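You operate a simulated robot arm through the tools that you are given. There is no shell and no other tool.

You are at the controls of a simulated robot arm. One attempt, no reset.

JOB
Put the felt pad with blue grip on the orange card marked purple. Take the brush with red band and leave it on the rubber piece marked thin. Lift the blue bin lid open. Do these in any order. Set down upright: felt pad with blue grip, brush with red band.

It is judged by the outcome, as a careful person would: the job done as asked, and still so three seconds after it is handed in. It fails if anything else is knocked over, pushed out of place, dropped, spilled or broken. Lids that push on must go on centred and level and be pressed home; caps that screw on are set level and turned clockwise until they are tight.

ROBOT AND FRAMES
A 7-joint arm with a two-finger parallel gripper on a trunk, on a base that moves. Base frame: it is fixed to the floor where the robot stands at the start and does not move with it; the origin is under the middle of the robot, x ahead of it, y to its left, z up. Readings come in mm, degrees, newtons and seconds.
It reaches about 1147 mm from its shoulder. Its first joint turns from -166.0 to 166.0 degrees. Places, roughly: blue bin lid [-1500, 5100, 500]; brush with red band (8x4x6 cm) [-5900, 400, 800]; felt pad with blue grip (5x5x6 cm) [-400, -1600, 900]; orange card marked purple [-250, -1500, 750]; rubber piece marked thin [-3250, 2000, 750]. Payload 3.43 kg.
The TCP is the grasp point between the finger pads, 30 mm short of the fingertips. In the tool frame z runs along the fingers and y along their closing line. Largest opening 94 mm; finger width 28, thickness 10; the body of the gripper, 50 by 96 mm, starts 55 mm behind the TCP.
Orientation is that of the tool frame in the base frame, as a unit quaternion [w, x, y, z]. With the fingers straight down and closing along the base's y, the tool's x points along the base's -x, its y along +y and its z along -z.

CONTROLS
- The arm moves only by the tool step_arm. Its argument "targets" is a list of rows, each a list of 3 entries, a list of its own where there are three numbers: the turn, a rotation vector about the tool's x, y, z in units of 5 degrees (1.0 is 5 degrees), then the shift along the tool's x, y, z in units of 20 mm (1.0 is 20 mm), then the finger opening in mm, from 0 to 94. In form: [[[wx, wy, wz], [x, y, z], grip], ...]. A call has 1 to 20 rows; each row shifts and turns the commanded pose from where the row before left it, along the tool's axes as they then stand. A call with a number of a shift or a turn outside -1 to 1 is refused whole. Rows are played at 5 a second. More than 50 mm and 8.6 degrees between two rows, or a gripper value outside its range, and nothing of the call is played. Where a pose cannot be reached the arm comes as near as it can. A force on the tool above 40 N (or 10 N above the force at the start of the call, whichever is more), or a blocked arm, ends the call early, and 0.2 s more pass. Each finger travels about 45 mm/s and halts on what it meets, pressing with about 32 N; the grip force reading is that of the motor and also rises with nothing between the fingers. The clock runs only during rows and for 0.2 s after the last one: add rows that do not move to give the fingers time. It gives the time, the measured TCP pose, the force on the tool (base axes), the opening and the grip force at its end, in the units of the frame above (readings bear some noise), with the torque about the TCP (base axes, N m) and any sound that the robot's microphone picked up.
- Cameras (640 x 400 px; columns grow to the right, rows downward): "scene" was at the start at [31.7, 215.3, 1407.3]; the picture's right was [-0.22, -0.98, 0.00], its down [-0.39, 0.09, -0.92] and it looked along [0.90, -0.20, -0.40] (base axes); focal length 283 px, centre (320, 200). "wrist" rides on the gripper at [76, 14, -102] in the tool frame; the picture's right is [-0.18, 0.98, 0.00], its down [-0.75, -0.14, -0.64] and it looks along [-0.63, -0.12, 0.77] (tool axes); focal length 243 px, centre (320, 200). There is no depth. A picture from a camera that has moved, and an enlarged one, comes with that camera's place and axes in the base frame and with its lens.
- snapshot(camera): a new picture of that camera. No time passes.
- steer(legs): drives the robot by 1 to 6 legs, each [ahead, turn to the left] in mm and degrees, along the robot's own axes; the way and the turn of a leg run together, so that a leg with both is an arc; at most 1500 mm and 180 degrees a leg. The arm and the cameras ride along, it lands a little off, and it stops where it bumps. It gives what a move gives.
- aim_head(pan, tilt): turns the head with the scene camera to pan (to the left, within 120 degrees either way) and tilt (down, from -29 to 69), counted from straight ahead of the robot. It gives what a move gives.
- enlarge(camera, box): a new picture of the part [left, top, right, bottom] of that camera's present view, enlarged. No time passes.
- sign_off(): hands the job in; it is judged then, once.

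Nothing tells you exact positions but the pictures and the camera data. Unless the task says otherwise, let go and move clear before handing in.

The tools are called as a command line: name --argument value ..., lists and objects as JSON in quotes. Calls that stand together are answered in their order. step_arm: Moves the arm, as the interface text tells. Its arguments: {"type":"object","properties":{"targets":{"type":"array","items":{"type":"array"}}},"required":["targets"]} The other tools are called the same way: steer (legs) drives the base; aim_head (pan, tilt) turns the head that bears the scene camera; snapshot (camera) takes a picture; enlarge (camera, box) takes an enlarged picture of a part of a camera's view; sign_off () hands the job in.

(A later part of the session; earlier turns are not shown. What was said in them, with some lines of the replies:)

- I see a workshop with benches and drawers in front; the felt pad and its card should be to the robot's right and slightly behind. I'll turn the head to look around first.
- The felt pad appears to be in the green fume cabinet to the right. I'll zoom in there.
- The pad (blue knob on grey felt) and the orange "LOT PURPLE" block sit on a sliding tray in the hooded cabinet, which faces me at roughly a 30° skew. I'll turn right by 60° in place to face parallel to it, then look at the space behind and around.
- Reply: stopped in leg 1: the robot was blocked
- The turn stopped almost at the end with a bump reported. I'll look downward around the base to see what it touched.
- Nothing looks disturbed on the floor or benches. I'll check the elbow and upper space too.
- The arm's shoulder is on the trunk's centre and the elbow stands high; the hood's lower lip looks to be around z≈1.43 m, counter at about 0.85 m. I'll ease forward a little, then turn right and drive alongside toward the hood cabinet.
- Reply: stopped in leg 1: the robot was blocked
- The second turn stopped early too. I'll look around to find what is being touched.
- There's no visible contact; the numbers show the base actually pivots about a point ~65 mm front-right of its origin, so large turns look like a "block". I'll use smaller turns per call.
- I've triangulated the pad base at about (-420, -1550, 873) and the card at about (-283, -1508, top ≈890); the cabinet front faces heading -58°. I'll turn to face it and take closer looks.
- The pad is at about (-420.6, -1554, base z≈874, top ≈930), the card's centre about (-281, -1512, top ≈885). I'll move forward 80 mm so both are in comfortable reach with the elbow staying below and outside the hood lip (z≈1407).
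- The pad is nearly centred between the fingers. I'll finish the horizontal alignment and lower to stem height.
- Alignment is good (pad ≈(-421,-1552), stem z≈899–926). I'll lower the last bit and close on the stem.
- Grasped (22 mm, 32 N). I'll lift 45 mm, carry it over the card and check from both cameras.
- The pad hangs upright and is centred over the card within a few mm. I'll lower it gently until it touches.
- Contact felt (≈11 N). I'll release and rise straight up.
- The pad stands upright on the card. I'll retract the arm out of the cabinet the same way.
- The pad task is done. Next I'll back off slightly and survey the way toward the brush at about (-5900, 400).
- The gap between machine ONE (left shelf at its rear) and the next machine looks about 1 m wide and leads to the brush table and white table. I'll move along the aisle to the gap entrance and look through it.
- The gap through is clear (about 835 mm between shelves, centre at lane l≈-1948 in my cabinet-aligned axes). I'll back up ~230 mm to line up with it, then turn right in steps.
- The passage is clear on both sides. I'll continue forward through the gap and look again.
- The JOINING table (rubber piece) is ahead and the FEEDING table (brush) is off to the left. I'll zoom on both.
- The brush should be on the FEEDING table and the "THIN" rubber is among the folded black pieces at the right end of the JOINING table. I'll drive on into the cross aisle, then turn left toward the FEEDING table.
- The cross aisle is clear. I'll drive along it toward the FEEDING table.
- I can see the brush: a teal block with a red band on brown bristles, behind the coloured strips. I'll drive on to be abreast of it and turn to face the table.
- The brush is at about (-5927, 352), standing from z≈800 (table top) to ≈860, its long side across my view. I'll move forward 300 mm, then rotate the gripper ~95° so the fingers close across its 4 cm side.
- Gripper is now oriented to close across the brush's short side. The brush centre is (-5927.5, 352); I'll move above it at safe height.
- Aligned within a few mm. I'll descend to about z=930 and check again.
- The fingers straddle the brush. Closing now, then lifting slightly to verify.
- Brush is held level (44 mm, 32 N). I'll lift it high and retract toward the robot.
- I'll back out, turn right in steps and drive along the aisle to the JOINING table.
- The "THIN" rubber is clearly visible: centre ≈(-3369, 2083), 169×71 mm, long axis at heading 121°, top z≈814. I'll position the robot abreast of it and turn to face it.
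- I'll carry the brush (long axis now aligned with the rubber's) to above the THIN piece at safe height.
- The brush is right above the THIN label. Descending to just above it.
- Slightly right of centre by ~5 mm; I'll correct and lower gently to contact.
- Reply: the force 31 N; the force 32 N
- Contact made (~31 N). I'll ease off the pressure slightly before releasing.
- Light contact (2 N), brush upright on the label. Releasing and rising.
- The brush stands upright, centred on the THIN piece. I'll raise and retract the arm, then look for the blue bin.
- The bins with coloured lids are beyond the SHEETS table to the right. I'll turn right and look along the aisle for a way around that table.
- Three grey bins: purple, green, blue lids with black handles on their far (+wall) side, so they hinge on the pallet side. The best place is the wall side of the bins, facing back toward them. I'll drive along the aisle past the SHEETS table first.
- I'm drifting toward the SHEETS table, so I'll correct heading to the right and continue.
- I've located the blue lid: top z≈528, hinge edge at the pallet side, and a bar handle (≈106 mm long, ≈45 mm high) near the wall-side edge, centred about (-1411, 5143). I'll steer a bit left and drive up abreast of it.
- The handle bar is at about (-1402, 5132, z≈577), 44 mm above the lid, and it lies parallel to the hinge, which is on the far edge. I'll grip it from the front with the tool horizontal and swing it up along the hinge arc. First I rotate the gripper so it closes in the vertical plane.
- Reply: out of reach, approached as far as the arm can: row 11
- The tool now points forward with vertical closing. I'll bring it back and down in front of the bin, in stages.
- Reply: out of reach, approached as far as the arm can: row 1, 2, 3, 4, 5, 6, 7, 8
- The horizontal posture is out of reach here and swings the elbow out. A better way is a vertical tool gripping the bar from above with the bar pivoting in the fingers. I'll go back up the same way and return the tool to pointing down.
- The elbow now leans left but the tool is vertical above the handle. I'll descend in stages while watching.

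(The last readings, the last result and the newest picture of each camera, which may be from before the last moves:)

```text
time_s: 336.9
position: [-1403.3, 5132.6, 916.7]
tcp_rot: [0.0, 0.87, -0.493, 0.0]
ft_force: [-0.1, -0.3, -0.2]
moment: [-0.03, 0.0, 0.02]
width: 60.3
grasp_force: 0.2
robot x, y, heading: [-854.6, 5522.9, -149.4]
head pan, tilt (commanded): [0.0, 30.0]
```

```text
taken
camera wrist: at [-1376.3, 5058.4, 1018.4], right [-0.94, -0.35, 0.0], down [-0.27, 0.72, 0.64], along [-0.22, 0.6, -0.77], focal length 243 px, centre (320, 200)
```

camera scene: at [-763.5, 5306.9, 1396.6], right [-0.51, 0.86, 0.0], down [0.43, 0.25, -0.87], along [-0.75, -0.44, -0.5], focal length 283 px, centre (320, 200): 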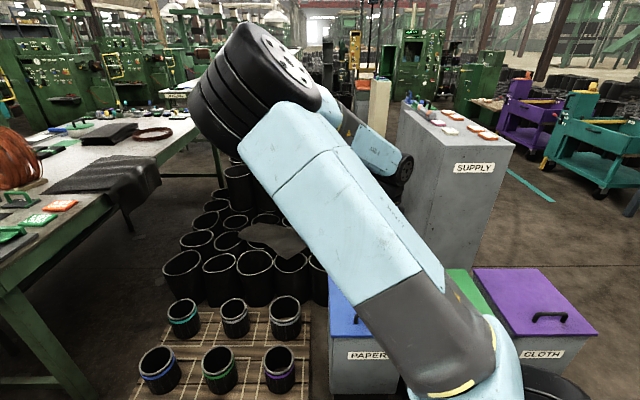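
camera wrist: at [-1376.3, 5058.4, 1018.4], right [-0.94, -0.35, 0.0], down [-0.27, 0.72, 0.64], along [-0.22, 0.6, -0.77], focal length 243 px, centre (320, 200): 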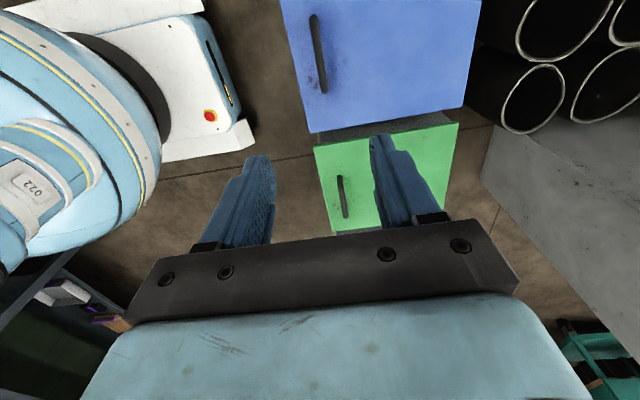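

step_arm --targets '[[[0, 0, 0], [0.5, -0.15, 1], 60], [[0, 0, 0], [0, 0, 1], 60], [[0, 0, 0], [0, 0, 1], 60], [[0, 0, 0], [0, 0, 1], 60], [[0, 0, 0], [0, 0, 1], 60], [[0, 0, 0], [0, 0, 1], 60], [[0, 0, 0], [0, 0, 1], 60], [[0, 0, 0], [0, 0, 1], 60], [[0, 0, 0], [0, 0, 1], 60], [[0, 0, 0], [0, 0, 1], 60], [[0, 0, 0], [0, 0, 1], 60], [[0, 0, 0], [0, 0, 1], 60], [[0, 0, 0], [0, 0, 0.8], 60], [[0, 0, 0], [0, 0, 0], 60]]'

snapshot --camera "wrist"

snapshot --camera "scene"

```text
time_s: 339.9
position: [-1395.0, 5124.6, 660.0]
tcp_rot: [-0.001, 0.871, -0.492, 0.001]
ft_force: [0.6, 0.5, 0.0]
moment: [-0.06, -0.04, 0.0]
width: 60.2
grasp_force: 0.1
robot x, y, heading: [-856.2, 5524.1, -149.3]
head pan, tilt (commanded): [0.0, 30.0]
```

```text
taken
camera wrist: at [-1368.0, 5050.9, 761.6], right [-0.94, -0.35, 0.0], down [-0.27, 0.72, 0.64], along [-0.22, 0.6, -0.77], focal length 243 px, centre (320, 200)
```

wrist: 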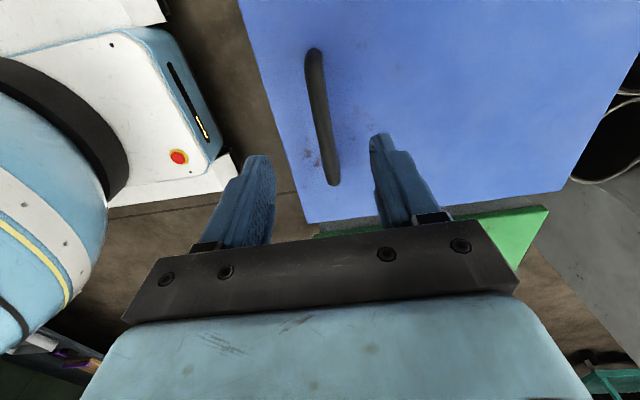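

```text
taken
camera scene: at [-763.5, 5306.9, 1396.5], right [-0.51, 0.86, 0.0], down [0.43, 0.25, -0.87], along [-0.75, -0.44, -0.5], focal length 283 px, centre (320, 200)
```

scene: 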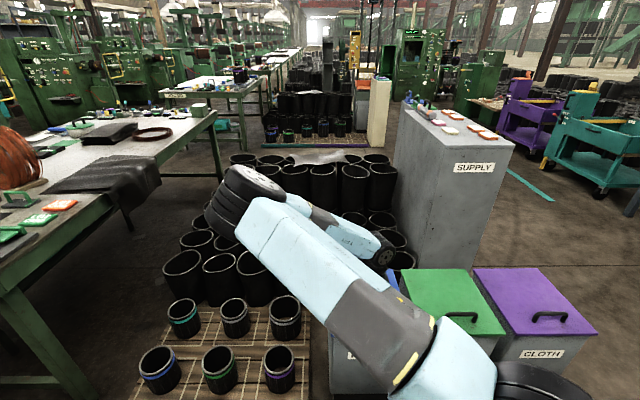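

The bar is centred between the fingers. Descending to straddle it.

step_arm --targets '[[[0, 0, 0], [0.3, 0.03, 0.9], 60], [[0, 0, 0], [0, 0, 0.9], 60], [[0, 0, 0], [0, 0, 0.9], 60], [[0, 0, 0], [0, 0, 0.9], 60], [[0, 0, 0], [0, 0, 0], 60], [[0, 0, 0], [0, 0, 0], 60]]'

snapshot --camera "wrist"

```text
time_s: 341.3
position: [-1390.3, 5118.9, 586.7]
tcp_rot: [0.0, 0.87, -0.492, 0.0]
ft_force: [0.7, -0.4, 0.3]
moment: [-0.03, -0.01, 0.0]
width: 60.0
grasp_force: 0.1
robot x, y, heading: [-857.0, 5525.9, -149.4]
head pan, tilt (commanded): [0.0, 30.0]
```

```text
taken
camera wrist: at [-1363.9, 5047.1, 689.8], right [-0.94, -0.35, 0.0], down [-0.27, 0.72, 0.64], along [-0.22, 0.6, -0.77], focal length 243 px, centre (320, 200)
```

wrist: 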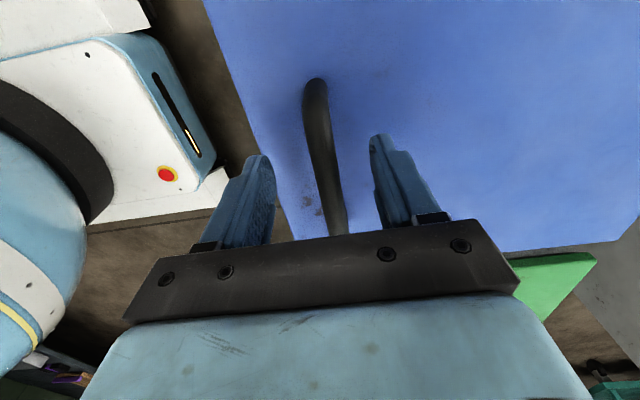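

step_arm --targets '[[[0, 0, 0], [0, 0.12, 0.25], 60], [[0, 0, 0], [0, 0, 0], 40], [[0, 0, 0], [0, 0, 0], 20], [[0, 0, 0], [0, 0, 0], 5], [[0, 0, 0], [0, 0, 0], 5], [[0, 0, 0], [0, 0, 0], 5], [[0, 0, 0], [0, 0, 0], 5]]'

snapshot --camera "wrist"

```text
time_s: 342.9
position: [-1394.9, 5118.8, 583.5]
tcp_rot: [0.0, 0.87, -0.493, -0.001]
ft_force: [-23.9, -15.5, 18.0]
moment: [0.0, 0.22, 0.02]
width: 14.0
grasp_force: 45.4
robot x, y, heading: [-857.1, 5526.9, -149.2]
head pan, tilt (commanded): [0.0, 30.0]
```

```text
taken
camera wrist: at [-1367.0, 5045.1, 686.3], right [-0.94, -0.35, 0.0], down [-0.27, 0.72, 0.64], along [-0.22, 0.6, -0.77], focal length 243 px, centre (320, 200)
```

wrist: 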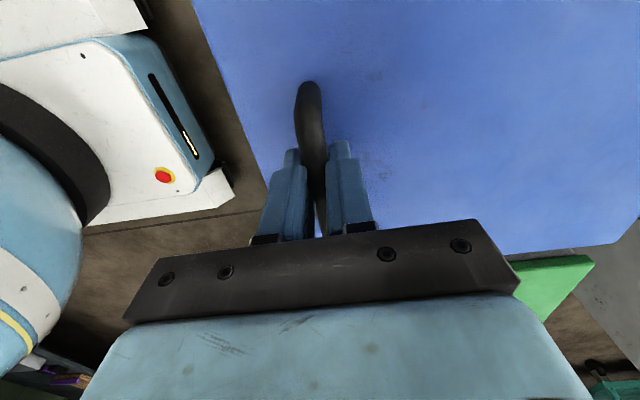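

Gripped; the bar sits slightly ahead of centre, so I'll relieve that with a small forward shift.

step_arm --targets '[[[0, 0, 0], [0, 0.1, 0], 5], [[0, 0, 0], [0, 0, 0], 5]]'

```text
time_s: 343.5
position: [-1394.8, 5120.0, 584.3]
tcp_rot: [0.0, 0.87, -0.492, 0.0]
ft_force: [-8.4, -0.2, 25.9]
moment: [-0.67, -0.34, 0.19]
width: 13.6
grasp_force: 44.6
robot x, y, heading: [-855.1, 5527.3, -149.3]
head pan, tilt (commanded): [0.0, 30.0]
```

step_arm --targets '[[[0, 0, 0], [0, 0.05, -0.25], 5], [[0, 0, 0], [0, 0.1, -0.5], 5], [[0, 0, 0], [0, 0.14, -0.55], 5], [[0, 0, 0], [0, 0, 0], 5]]'

snapshot --camera "wrist"

snapshot --camera "scene"

```text
time_s: 344.5
position: [-1398.6, 5116.5, 610.1]
tcp_rot: [-0.001, 0.87, -0.493, -0.001]
ft_force: [16.6, 23.9, 4.7]
moment: [0.92, 0.12, 0.07]
width: 13.6
grasp_force: 45.3
robot x, y, heading: [-854.2, 5526.4, -149.4]
head pan, tilt (commanded): [0.0, 30.0]
```

```text
taken
camera wrist: at [-1372.5, 5041.6, 712.5], right [-0.94, -0.35, 0.0], down [-0.27, 0.72, 0.64], along [-0.22, 0.6, -0.77], focal length 243 px, centre (320, 200)
```

wrist: 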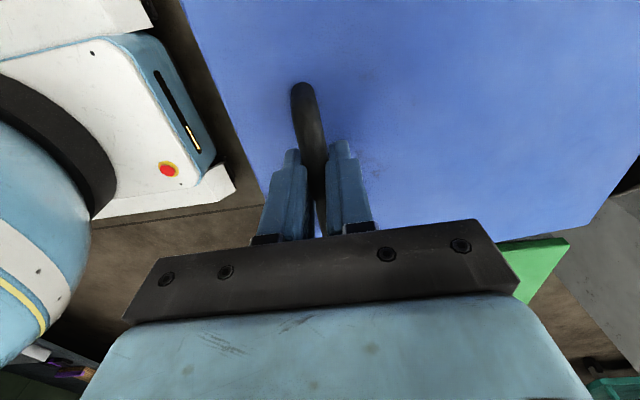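

```text
taken
camera scene: at [-762.7, 5307.6, 1396.6], right [-0.51, 0.86, 0.0], down [0.43, 0.25, -0.87], along [-0.75, -0.44, -0.5], focal length 283 px, centre (320, 200)
```

scene: 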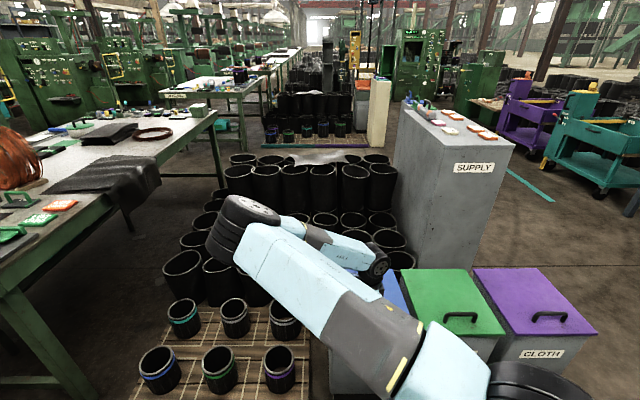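

The lid is rising. The force shows I'm about 2 mm too far forward, so I'll correct and continue along the arc in small steps.

step_arm --targets '[[[0, 0, 0], [0, -0.08, -0.5], 5], [[0, 0, 0], [0, 0.12, -0.5], 5], [[0, 0, 0], [0, 0, 0], 5]]'

```text
time_s: 345.1
position: [-1405.2, 5112.1, 631.6]
tcp_rot: [0.004, 0.87, -0.493, -0.002]
ft_force: [-12.2, -2.5, -5.7]
moment: [-0.16, 0.19, 0.13]
width: 13.6
grasp_force: 45.1
robot x, y, heading: [-856.2, 5525.2, -149.3]
head pan, tilt (commanded): [0.0, 30.0]
stopped in row 3: the force on the tool passed its limit at 43 N (the readings are from after the stop); the commanded pose is now the measured one
```

step_arm --targets '[[[0, 0, 0], [0, 0.15, -0.2], 5], [[0, 0, 0], [0, 0.1, -0.22], 5], [[0, 0, 0], [0, 0.1, -0.21], 5], [[0, 0, 0], [0, 0.1, -0.21], 5], [[0, 0, 0], [0, 0.1, -0.21], 5], [[0, 0, 0], [0, 0, 0], 5]]'

snapshot --camera "wrist"

```text
time_s: 346.5
position: [-1413.0, 5106.6, 653.6]
tcp_rot: [0.002, 0.869, -0.494, -0.004]
ft_force: [13.0, 24.0, 8.9]
moment: [0.59, 0.0, 0.24]
width: 14.0
grasp_force: 45.2
robot x, y, heading: [-858.2, 5524.6, -149.3]
head pan, tilt (commanded): [0.0, 30.0]
```

```text
taken
camera wrist: at [-1385.2, 5033.5, 755.5], right [-0.94, -0.35, 0.01], down [-0.26, 0.72, 0.64], along [-0.23, 0.6, -0.77], focal length 243 px, centre (320, 200)
```

wrist: 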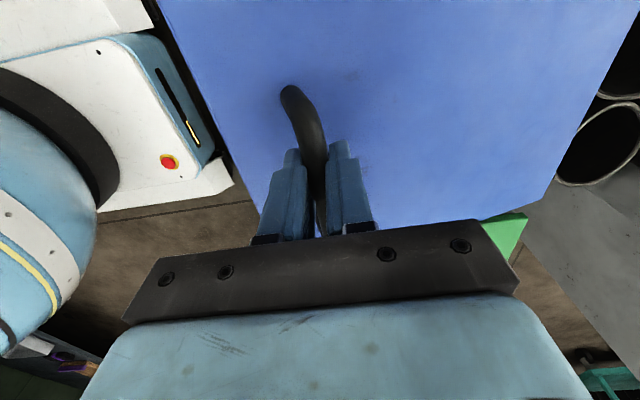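

step_arm --targets '[[[0, 0, 0], [-0.02, 0.02, -0.24], 5], [[0, 0, 0], [-0.02, 0.12, -0.26], 5], [[0, 0, 0], [0, 0.15, -0.26], 5], [[0, 0, 0], [0, 0.15, -0.26], 5], [[0, 0, 0], [0, 0.16, -0.26], 5], [[0, 0, 0], [0, 0.16, -0.26], 5], [[0, 0, 0], [0, 0.17, -0.25], 5], [[0, 0, 0], [0, 0.17, -0.25], 5], [[0, 0, 0], [0, 0, 0], 5]]'

snapshot --camera "scene"

```text
time_s: 348.5
position: [-1431.8, 5095.4, 693.0]
tcp_rot: [0.002, 0.87, -0.493, -0.002]
ft_force: [-14.2, -1.9, -12.2]
moment: [-0.13, 0.04, 0.11]
width: 13.4
grasp_force: 44.7
robot x, y, heading: [-854.6, 5528.1, -149.7]
head pan, tilt (commanded): [0.0, 30.0]
```

```text
taken
camera scene: at [-764.7, 5306.3, 1396.5], right [-0.51, 0.86, 0.0], down [0.43, 0.25, -0.87], along [-0.75, -0.44, -0.5], focal length 283 px, centre (320, 200)
```

scene: 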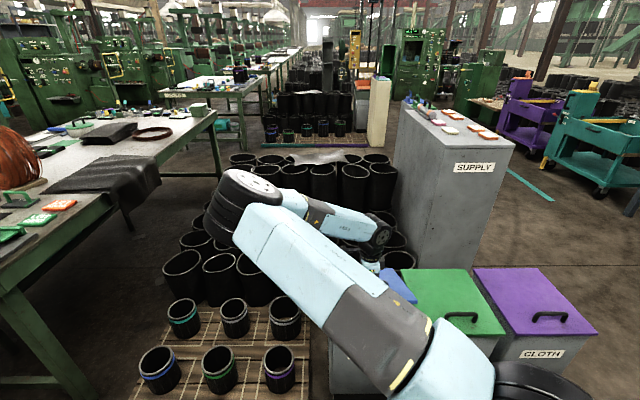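

step_arm --targets '[[[0, 0, 0], [0, 0.24, -0.26], 5], [[0, 0, 0], [0, 0.21, -0.27], 5], [[0, 0, 0], [0, 0.22, -0.27], 5], [[0, 0, 0], [0, 0.23, -0.26], 5], [[0, 0, 0], [0, 0.24, -0.25], 5], [[0, 0, 0], [0, 0.24, -0.25], 5], [[0, 0, 0], [0, 0.25, -0.24], 5], [[0, 0, 0], [0, 0.26, -0.23], 5], [[0, 0, 0], [0, 0.26, -0.22], 5], [[0, 0, 0], [0, 0.26, -0.21], 5], [[0, 0, 0], [0, 0, 0], 5]]'

snapshot --camera "wrist"

snapshot --camera "scene"

```text
time_s: 350.9
position: [-1471.2, 5072.0, 745.3]
tcp_rot: [0.004, 0.87, -0.494, -0.002]
ft_force: [25.4, -8.8, 19.1]
moment: [-0.27, -0.36, 0.07]
width: 13.5
grasp_force: 45.2
robot x, y, heading: [-855.8, 5527.0, -149.5]
head pan, tilt (commanded): [0.0, 30.0]
```

```text
taken
camera wrist: at [-1444.4, 4998.3, 846.8], right [-0.94, -0.35, 0.01], down [-0.26, 0.72, 0.64], along [-0.23, 0.6, -0.77], focal length 243 px, centre (320, 200)
```

wrist: 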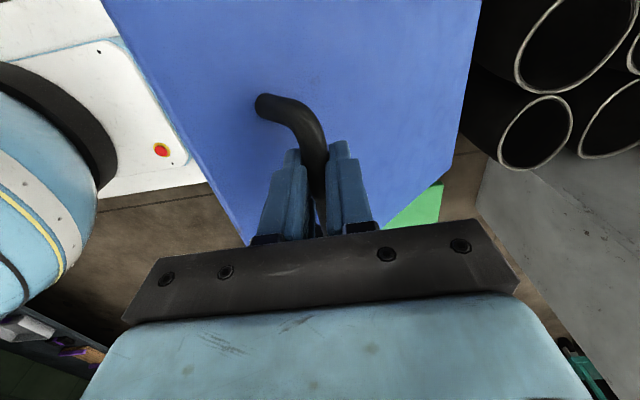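

```text
taken
camera scene: at [-762.1, 5307.1, 1396.5], right [-0.51, 0.86, 0.0], down [0.43, 0.25, -0.87], along [-0.75, -0.44, -0.5], focal length 283 px, centre (320, 200)
```

scene: 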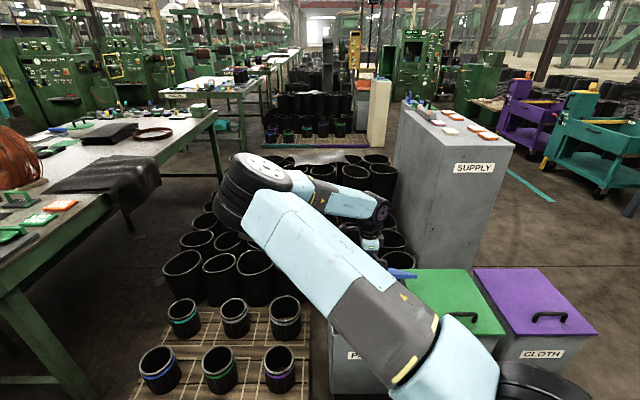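

The lid is about 40° open and following nicely (hinge radius fits s≈268, h≈45). Continuing along the arc toward 60°.

step_arm --targets '[[[0, 0, 0], [0, 0.1, -0.22], 5], [[0, 0, 0], [0, 0.183, -0.15], 5], [[0, 0, 0], [0, 0.185, -0.147], 5], [[0, 0, 0], [0, 0.188, -0.145], 5], [[0, 0, 0], [0, 0.191, -0.14], 5], [[0, 0, 0], [0, 0.194, -0.137], 5], [[0, 0, 0], [0, 0.197, -0.133], 5], [[0, 0, 0], [0, 0.199, -0.13], 5], [[0, 0, 0], [0, 0.201, -0.126], 5], [[0, 0, 0], [0, 0.203, -0.123], 5], [[0, 0, 0], [0, 0, 0], 5]]'

```text
time_s: 353.3
position: [-1503.7, 5052.9, 772.9]
tcp_rot: [0.002, 0.87, -0.494, -0.002]
ft_force: [-1.3, -8.5, -10.9]
moment: [0.01, -0.04, 0.12]
width: 13.8
grasp_force: 44.7
robot x, y, heading: [-860.0, 5525.7, -149.4]
head pan, tilt (commanded): [0.0, 30.0]
```

step_arm --targets '[[[0, 0, 0], [0, 0.22, -0.1], 5], [[0, 0, 0], [0, 0.2075, -0.115], 5], [[0, 0, 0], [0, 0.2095, -0.111], 5], [[0, 0, 0], [0, 0.2115, -0.108], 5], [[0, 0, 0], [0, 0.213, -0.104], 5], [[0, 0, 0], [0, 0.215, -0.1], 5], [[0, 0, 0], [0, 0.217, -0.096], 5], [[0, 0, 0], [0, 0.2185, -0.093], 5], [[0, 0, 0], [0, 0.22, -0.089], 5], [[0, 0, 0], [0, 0.2215, -0.085], 5], [[0, 0, 0], [0, 0.223, -0.081], 5], [[0, 0, 0], [0, 0.2243, -0.077], 5], [[0, 0, 0], [0, 0.2256, -0.073], 5], [[0, 0, 0], [0, 0.2268, -0.069], 5], [[0, 0, 0], [0, 0.228, -0.065], 5], [[0, 0, 0], [0, 0, 0], 5]]'

snapshot --camera "wrist"

snapshot --camera "scene"

```text
time_s: 356.7
position: [-1561.6, 5019.1, 799.4]
tcp_rot: [0.003, 0.87, -0.494, -0.002]
ft_force: [-4.1, 4.4, -11.1]
moment: [0.31, 0.25, 0.16]
width: 13.7
grasp_force: 45.1
robot x, y, heading: [-858.8, 5524.8, -149.5]
head pan, tilt (commanded): [0.0, 30.0]
```

```text
taken
camera wrist: at [-1533.5, 4945.5, 902.0], right [-0.94, -0.35, 0.01], down [-0.26, 0.72, 0.64], along [-0.23, 0.6, -0.77], focal length 243 px, centre (320, 200)
```

wrist: 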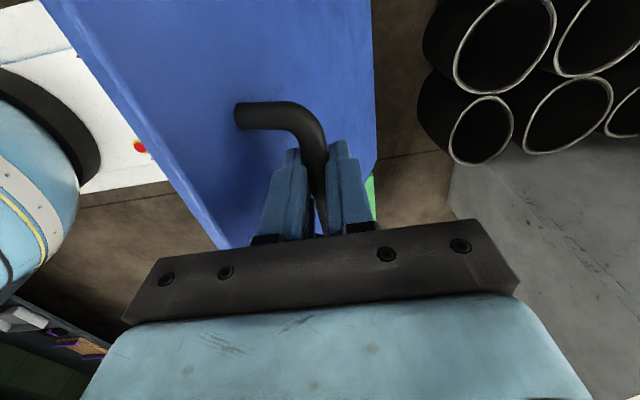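

```text
taken
camera scene: at [-764.6, 5306.4, 1396.6], right [-0.51, 0.86, 0.0], down [0.43, 0.25, -0.87], along [-0.75, -0.44, -0.5], focal length 283 px, centre (320, 200)
```

scene: 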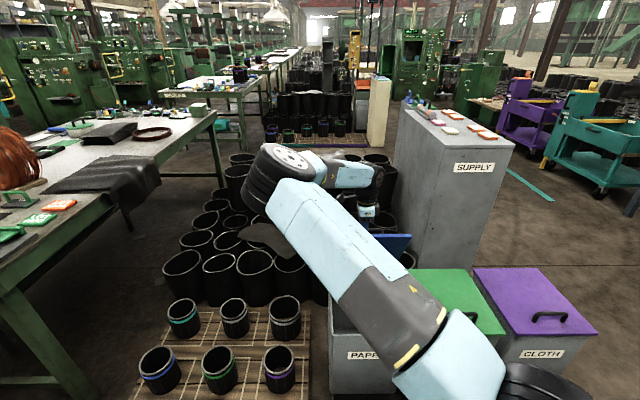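

step_arm --targets '[[[0, 0, 0], [0, 0.229, -0.061], 5], [[0, 0, 0], [0, 0.23, -0.057], 5], [[0, 0, 0], [0, 0.231, -0.053], 5], [[0, 0, 0], [0, 0.232, -0.049], 5], [[0, 0, 0], [0, 0.233, -0.045], 5], [[0, 0, 0], [0, 0.2335, -0.041], 5], [[0, 0, 0], [0, 0.2343, -0.037], 5], [[0, 0, 0], [0, 0.2348, -0.033], 5], [[0, 0, 0], [0, 0.2354, -0.029], 5], [[0, 0, 0], [0, 0.2358, -0.025], 5], [[0, 0, 0], [0, 0.2363, -0.0205], 5], [[0, 0, 0], [0, 0.2365, -0.0164], 5], [[0, 0, 0], [0, 0.2367, -0.0123], 5], [[0, 0, 0], [0, 0.237, -0.008], 5], [[0, 0, 0], [0, 0.237, -0.004], 5], [[0, 0, 0], [0, 0, 0], 5]]'

snapshot --camera "wrist"

snapshot --camera "scene"

```text
time_s: 360.1
position: [-1622.6, 4983.8, 810.8]
tcp_rot: [0.003, 0.87, -0.493, -0.003]
ft_force: [0.2, 1.6, -9.0]
moment: [0.22, 0.1, 0.13]
width: 13.5
grasp_force: 44.9
robot x, y, heading: [-855.3, 5526.5, -149.7]
head pan, tilt (commanded): [0.0, 30.0]
```

```text
taken
camera wrist: at [-1594.4, 4908.9, 912.5], right [-0.94, -0.35, 0.01], down [-0.26, 0.72, 0.64], along [-0.23, 0.6, -0.77], focal length 243 px, centre (320, 200)
```

wrist: 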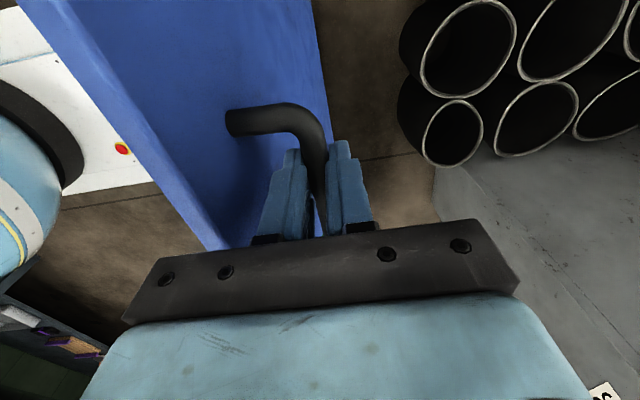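

```text
taken
camera scene: at [-764.3, 5306.4, 1396.5], right [-0.51, 0.86, 0.0], down [0.43, 0.25, -0.87], along [-0.75, -0.44, -0.5], focal length 283 px, centre (320, 200)
```

scene: 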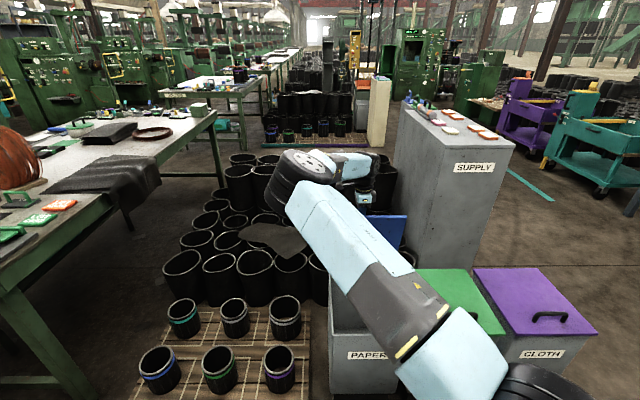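

step_arm --targets '[[[0, 0, 0], [0, 0.237, 0], 5], [[0, 0, 0], [0, 0.237, 0.004], 5], [[0, 0, 0], [0, 0.237, 0.0084], 5], [[0, 0, 0], [0, 0.237, 0.0126], 5], [[0, 0, 0], [0, 0.2366, 0.0167], 5], [[0, 0, 0], [0, 0.2362, 0.0208], 5], [[0, 0, 0], [0, 0.236, 0.025], 5], [[0, 0, 0], [0, 0.2355, 0.029], 5], [[0, 0, 0], [0, 0.235, 0.033], 5], [[0, 0, 0], [0, 0.234, 0.037], 5], [[0, 0, 0], [0, 0.2335, 0.041], 5], [[0, 0, 0], [0, 0.233, 0.045], 5], [[0, 0, 0], [0, 0, 0], 5]]'

snapshot --camera "wrist"

snapshot --camera "scene"

```text
time_s: 362.9
position: [-1670.6, 4953.7, 805.7]
tcp_rot: [0.003, 0.87, -0.493, -0.002]
ft_force: [-0.3, 3.3, -5.0]
moment: [0.21, 0.13, 0.15]
width: 13.6
grasp_force: 45.1
robot x, y, heading: [-858.0, 5524.1, -149.3]
head pan, tilt (commanded): [0.0, 30.0]
```

```text
taken
camera wrist: at [-1642.8, 4879.9, 907.6], right [-0.94, -0.35, 0.01], down [-0.26, 0.72, 0.64], along [-0.23, 0.6, -0.77], focal length 243 px, centre (320, 200)
```

wrist: 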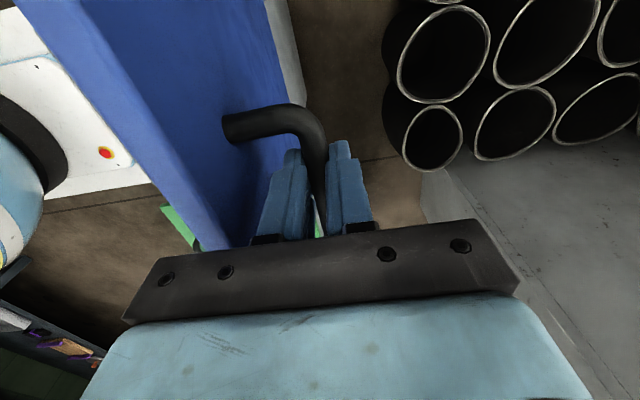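

```text
taken
camera scene: at [-764.3, 5306.5, 1396.6], right [-0.51, 0.86, 0.0], down [0.43, 0.25, -0.87], along [-0.75, -0.44, -0.5], focal length 283 px, centre (320, 200)
```

scene: 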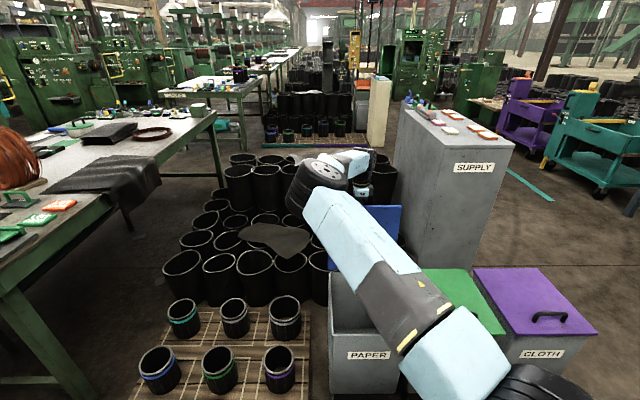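

step_arm --targets '[[[0, 0, 0], [0, 0.232, 0.049], 5], [[0, 0, 0], [0, 0.231, 0.0535], 5], [[0, 0, 0], [0, 0.23, 0.0575], 5], [[0, 0, 0], [0, 0.229, 0.0615], 5], [[0, 0, 0], [0, 0.228, 0.0655], 5], [[0, 0, 0], [0, 0.2267, 0.0695], 5], [[0, 0, 0], [0, 0, 0], 5]]'

snapshot --camera "wrist"

```text
time_s: 364.5
position: [-1692.6, 4940.1, 798.8]
tcp_rot: [0.003, 0.87, -0.493, -0.003]
ft_force: [-3.9, 6.4, 0.0]
moment: [0.13, 0.05, 0.18]
width: 14.0
grasp_force: 45.4
robot x, y, heading: [-856.9, 5525.1, -149.4]
head pan, tilt (commanded): [0.0, 30.0]
```

```text
taken
camera wrist: at [-1665.4, 4866.2, 900.9], right [-0.94, -0.35, 0.01], down [-0.26, 0.72, 0.64], along [-0.23, 0.6, -0.77], focal length 243 px, centre (320, 200)
```

wrist: 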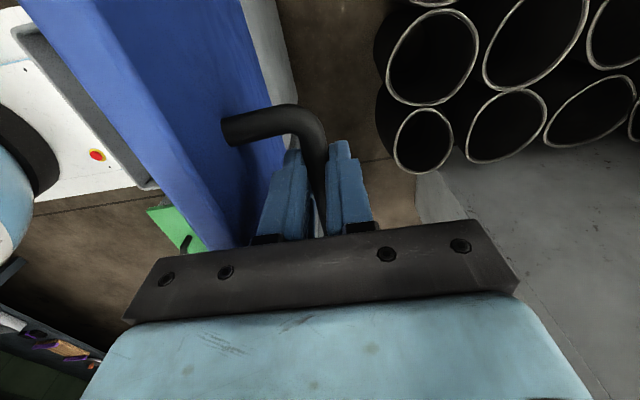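

step_arm --targets '[[[0, 0, 0], [0, 0.2255, 0.0734], 5], [[0, 0, 0], [0, 0.2242, 0.0773], 5], [[0, 0, 0], [0, 0.2228, 0.0812], 5], [[0, 0, 0], [0, 0.2213, 0.0851], 5], [[0, 0, 0], [0, 0, 0], 5]]'

snapshot --camera "wrist"

snapshot --camera "scene"

```text
time_s: 365.3
position: [-1700.1, 4935.7, 795.0]
tcp_rot: [-0.001, 0.87, -0.494, 0.0]
ft_force: [19.5, 13.1, 10.6]
moment: [-0.25, -0.75, 0.27]
width: 13.7
grasp_force: 45.0
robot x, y, heading: [-855.4, 5525.6, -149.3]
head pan, tilt (commanded): [0.0, 30.0]
stopped in row 3: the force on the tool passed its limit at 51 N (the readings are from after the stop); the commanded pose is now the measured one
```

```text
taken
camera wrist: at [-1673.4, 4861.4, 897.9], right [-0.94, -0.35, 0.0], down [-0.27, 0.72, 0.64], along [-0.22, 0.6, -0.77], focal length 243 px, centre (320, 200)
```

wrist: 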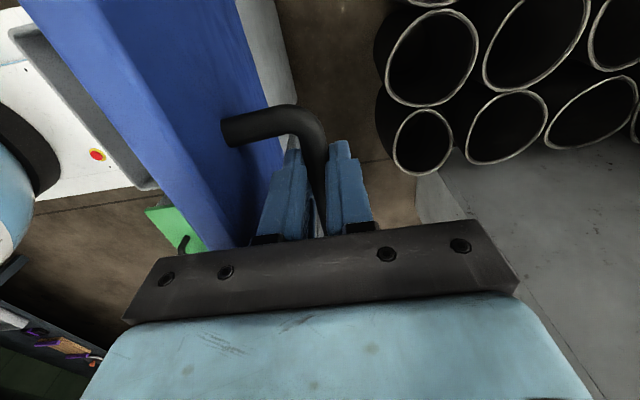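

```text
taken
camera scene: at [-762.5, 5307.6, 1396.6], right [-0.51, 0.86, 0.0], down [0.43, 0.25, -0.87], along [-0.75, -0.44, -0.5], focal length 283 px, centre (320, 200)
```

scene: 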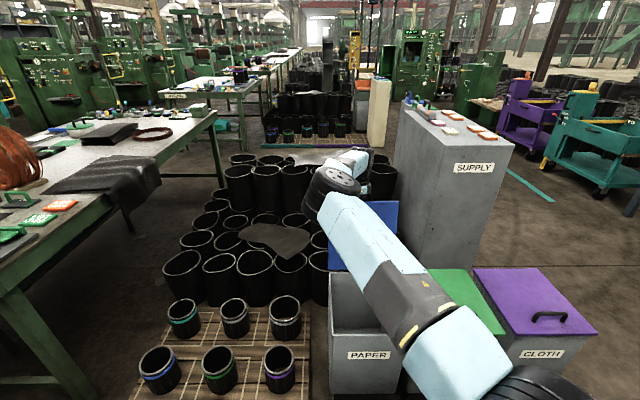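

The lid has hit its stop at about 100°, past vertical. I'll ease off, open the fingers slightly and lift clear straight up.

step_arm --targets '[[[0, 0, 0], [0, -0.05, 0], 5], [[0, 0, 0], [0, 0, 0], 20], [[0, 0, 0], [0, 0, 0], 34], [[0, 0, 0], [0, 0, 0], 34], [[0, 0, 0], [0, 0, 0], 34]]'

snapshot --camera "wrist"

```text
time_s: 366.5
position: [-1701.1, 4935.3, 793.1]
tcp_rot: [-0.001, 0.869, -0.494, -0.001]
ft_force: [-0.1, -0.3, 0.4]
moment: [-0.02, -0.02, 0.01]
width: 34.0
grasp_force: 0.1
robot x, y, heading: [-855.9, 5525.1, -149.2]
head pan, tilt (commanded): [0.0, 30.0]
```

```text
taken
camera wrist: at [-1673.7, 4860.6, 896.0], right [-0.94, -0.35, 0.0], down [-0.27, 0.72, 0.64], along [-0.22, 0.6, -0.77], focal length 243 px, centre (320, 200)
```

wrist: 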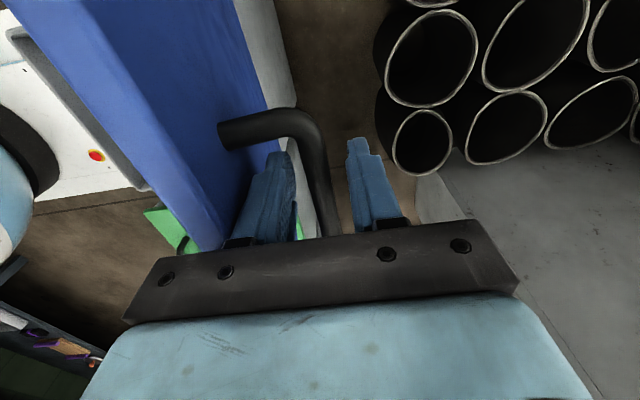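

step_arm --targets '[[[0, 0, 0], [0, 0, -0.4], 34], [[0, 0, 0], [0, 0, -0.6], 34], [[0, 0, 0], [0, 0, -0.8], 34], [[0, 0, 0], [0, 0, -1], 34], [[0, 0, 0], [0, 0, -1], 34], [[0, 0, 0], [0, 0, -1], 34], [[0, 0, 0], [0, 0, -1], 34], [[0, 0, 0], [0, 0, -1], 34], [[0, 0, 0], [0, 0, -1], 34], [[0, 0, 0], [0, 0, -1], 34], [[0, 0, 0], [0, 0, 0], 34]]'

snapshot --camera "wrist"

snapshot --camera "scene"

```text
time_s: 368.9
position: [-1698.9, 4932.3, 970.9]
tcp_rot: [-0.001, 0.869, -0.494, 0.0]
ft_force: [0.2, 0.0, 0.4]
moment: [0.0, -0.01, 0.02]
width: 34.1
grasp_force: 0.1
robot x, y, heading: [-856.4, 5526.7, -149.5]
head pan, tilt (commanded): [0.0, 30.0]
```

```text
taken
camera wrist: at [-1671.8, 4859.3, 1072.4], right [-0.94, -0.35, 0.0], down [-0.27, 0.72, 0.64], along [-0.22, 0.6, -0.77], focal length 243 px, centre (320, 200)
```

wrist: 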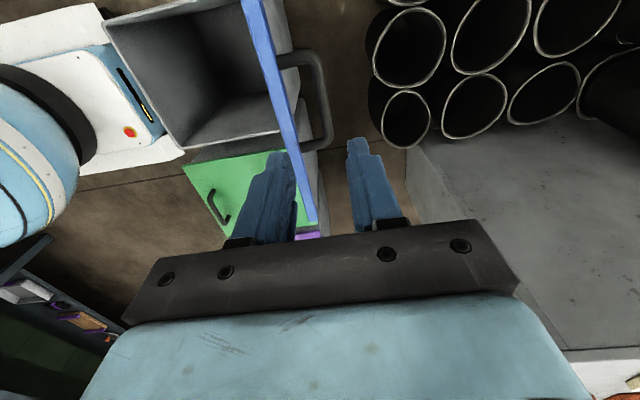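

```text
taken
camera scene: at [-763.9, 5306.7, 1396.5], right [-0.51, 0.86, 0.0], down [0.43, 0.25, -0.87], along [-0.75, -0.44, -0.5], focal length 283 px, centre (320, 200)
```

scene: 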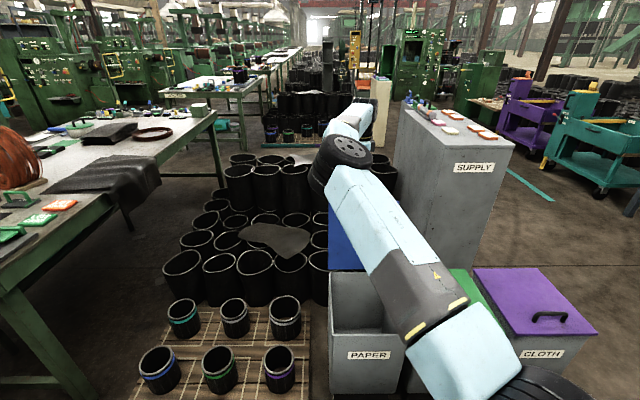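

The lid stays open past vertical and the bin interior is visible. I'll raise and retract the arm clear, then check that everything around is undisturbed.

step_arm --targets '[[[0, 0, 0], [0, 0, -1], 34], [[0, 0, 0], [0, 0, -1], 34], [[0, 0, 0], [0, 0, -1], 34], [[0, 0, 0], [0, 0, -1], 34], [[0, 0, 0], [0, 0, -1], 34], [[0, 0, 0], [0, -0.5, -1], 34], [[0, 0, 0], [0, -1, -0.5], 34], [[0, 0, 0], [0, -1, 0], 34], [[0, 0, 0], [0, -1, 0], 34], [[0, 0, 0], [0, -1, 0], 34], [[0, 0, 0], [0, -1, 0], 34], [[0, 0, 0], [0, -1, 0], 34], [[0, 0, 0], [0, -1, 0], 34], [[0, 0, 0], [0, -1, 0], 34], [[0, 0, 0], [0, -1, 0], 34], [[0, 0, 0], [0, -1, 0], 34], [[0, 0, 0], [0, 0, 0], 34]]'

aim_head --pan 0 --tilt 45

snapshot --camera "scene"

snapshot --camera "wrist"

```text
time_s: 372.5
position: [-1521.4, 5043.7, 1099.9]
tcp_rot: [-0.001, 0.869, -0.494, 0.0]
ft_force: [-0.2, 0.3, 0.4]
moment: [0.03, 0.02, 0.0]
width: 34.1
grasp_force: 0.0
robot x, y, heading: [-858.7, 5529.2, -149.3]
head pan, tilt (commanded): [0.0, 30.0]
```

```text
time_s: 373.3
position: [-1521.0, 5042.3, 1099.3]
tcp_rot: [-0.001, 0.869, -0.494, -0.001]
ft_force: [0.6, 0.8, -0.4]
moment: [0.01, 0.01, -0.01]
width: 33.8
grasp_force: 0.2
robot x, y, heading: [-856.3, 5523.5, -149.4]
head pan, tilt (commanded): [0.0, 45.0]
```

```text
taken
camera scene: at [-755.8, 5311.4, 1374.0], right [-0.51, 0.86, 0.0], down [0.61, 0.36, -0.71], along [-0.61, -0.36, -0.71], focal length 283 px, centre (320, 200)
```

scene: 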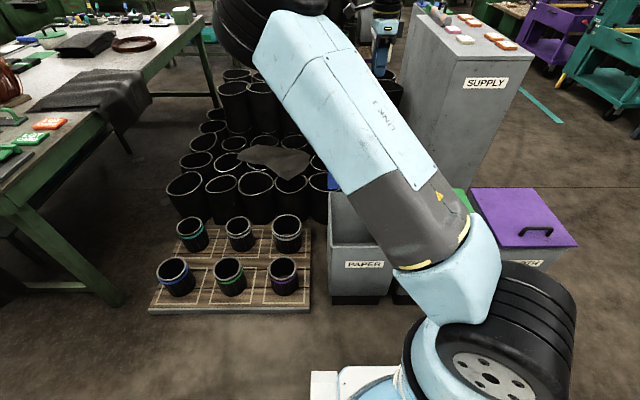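

```text
taken
camera wrist: at [-1494.7, 4969.0, 1201.5], right [-0.94, -0.35, 0.0], down [-0.27, 0.72, 0.64], along [-0.22, 0.6, -0.77], focal length 243 px, centre (320, 200)
```

wrist: 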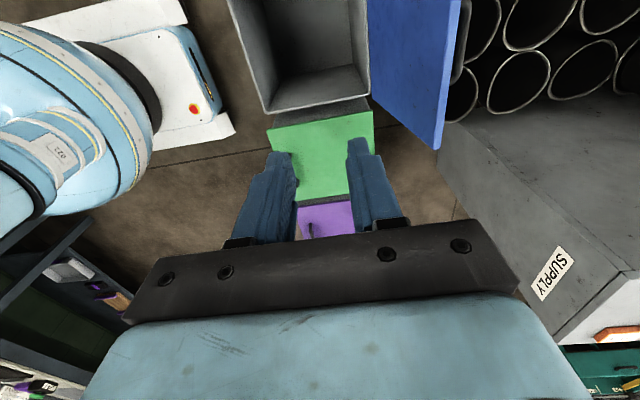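

All three jobs look done. The felt pad stands on the purple card and the brush stands upright on the THIN rubber. The blue lid rests open past vertical, its bin has not moved, and the arm is clear. Handing in.

sign_off

```text
The job is handed in.
```

All three jobs are done and handed in, and nothing looked knocked over or out of place in the pictures I took along the way.

- **Felt pad with blue grip:** it stands upright, centred on the orange card marked purple.
- **Brush with red band:** it stands upright, centred on the rubber piece marked thin.
- **Blue bin lid:** it is open to its stop at about 100°, past vertical. It stayed there after I let go, and the bin did not move.

**Blocked turns:** two early turns stopped with a "robot was blocked" message. I found no contact in the camera views. The readings suggested the base pivots slightly off its centre, so I made smaller turns after that and it did not recur.

I checked the pad and the brush right after releasing each one, but did not go back to look again before handing in. The arm was clear of everything at hand-in.
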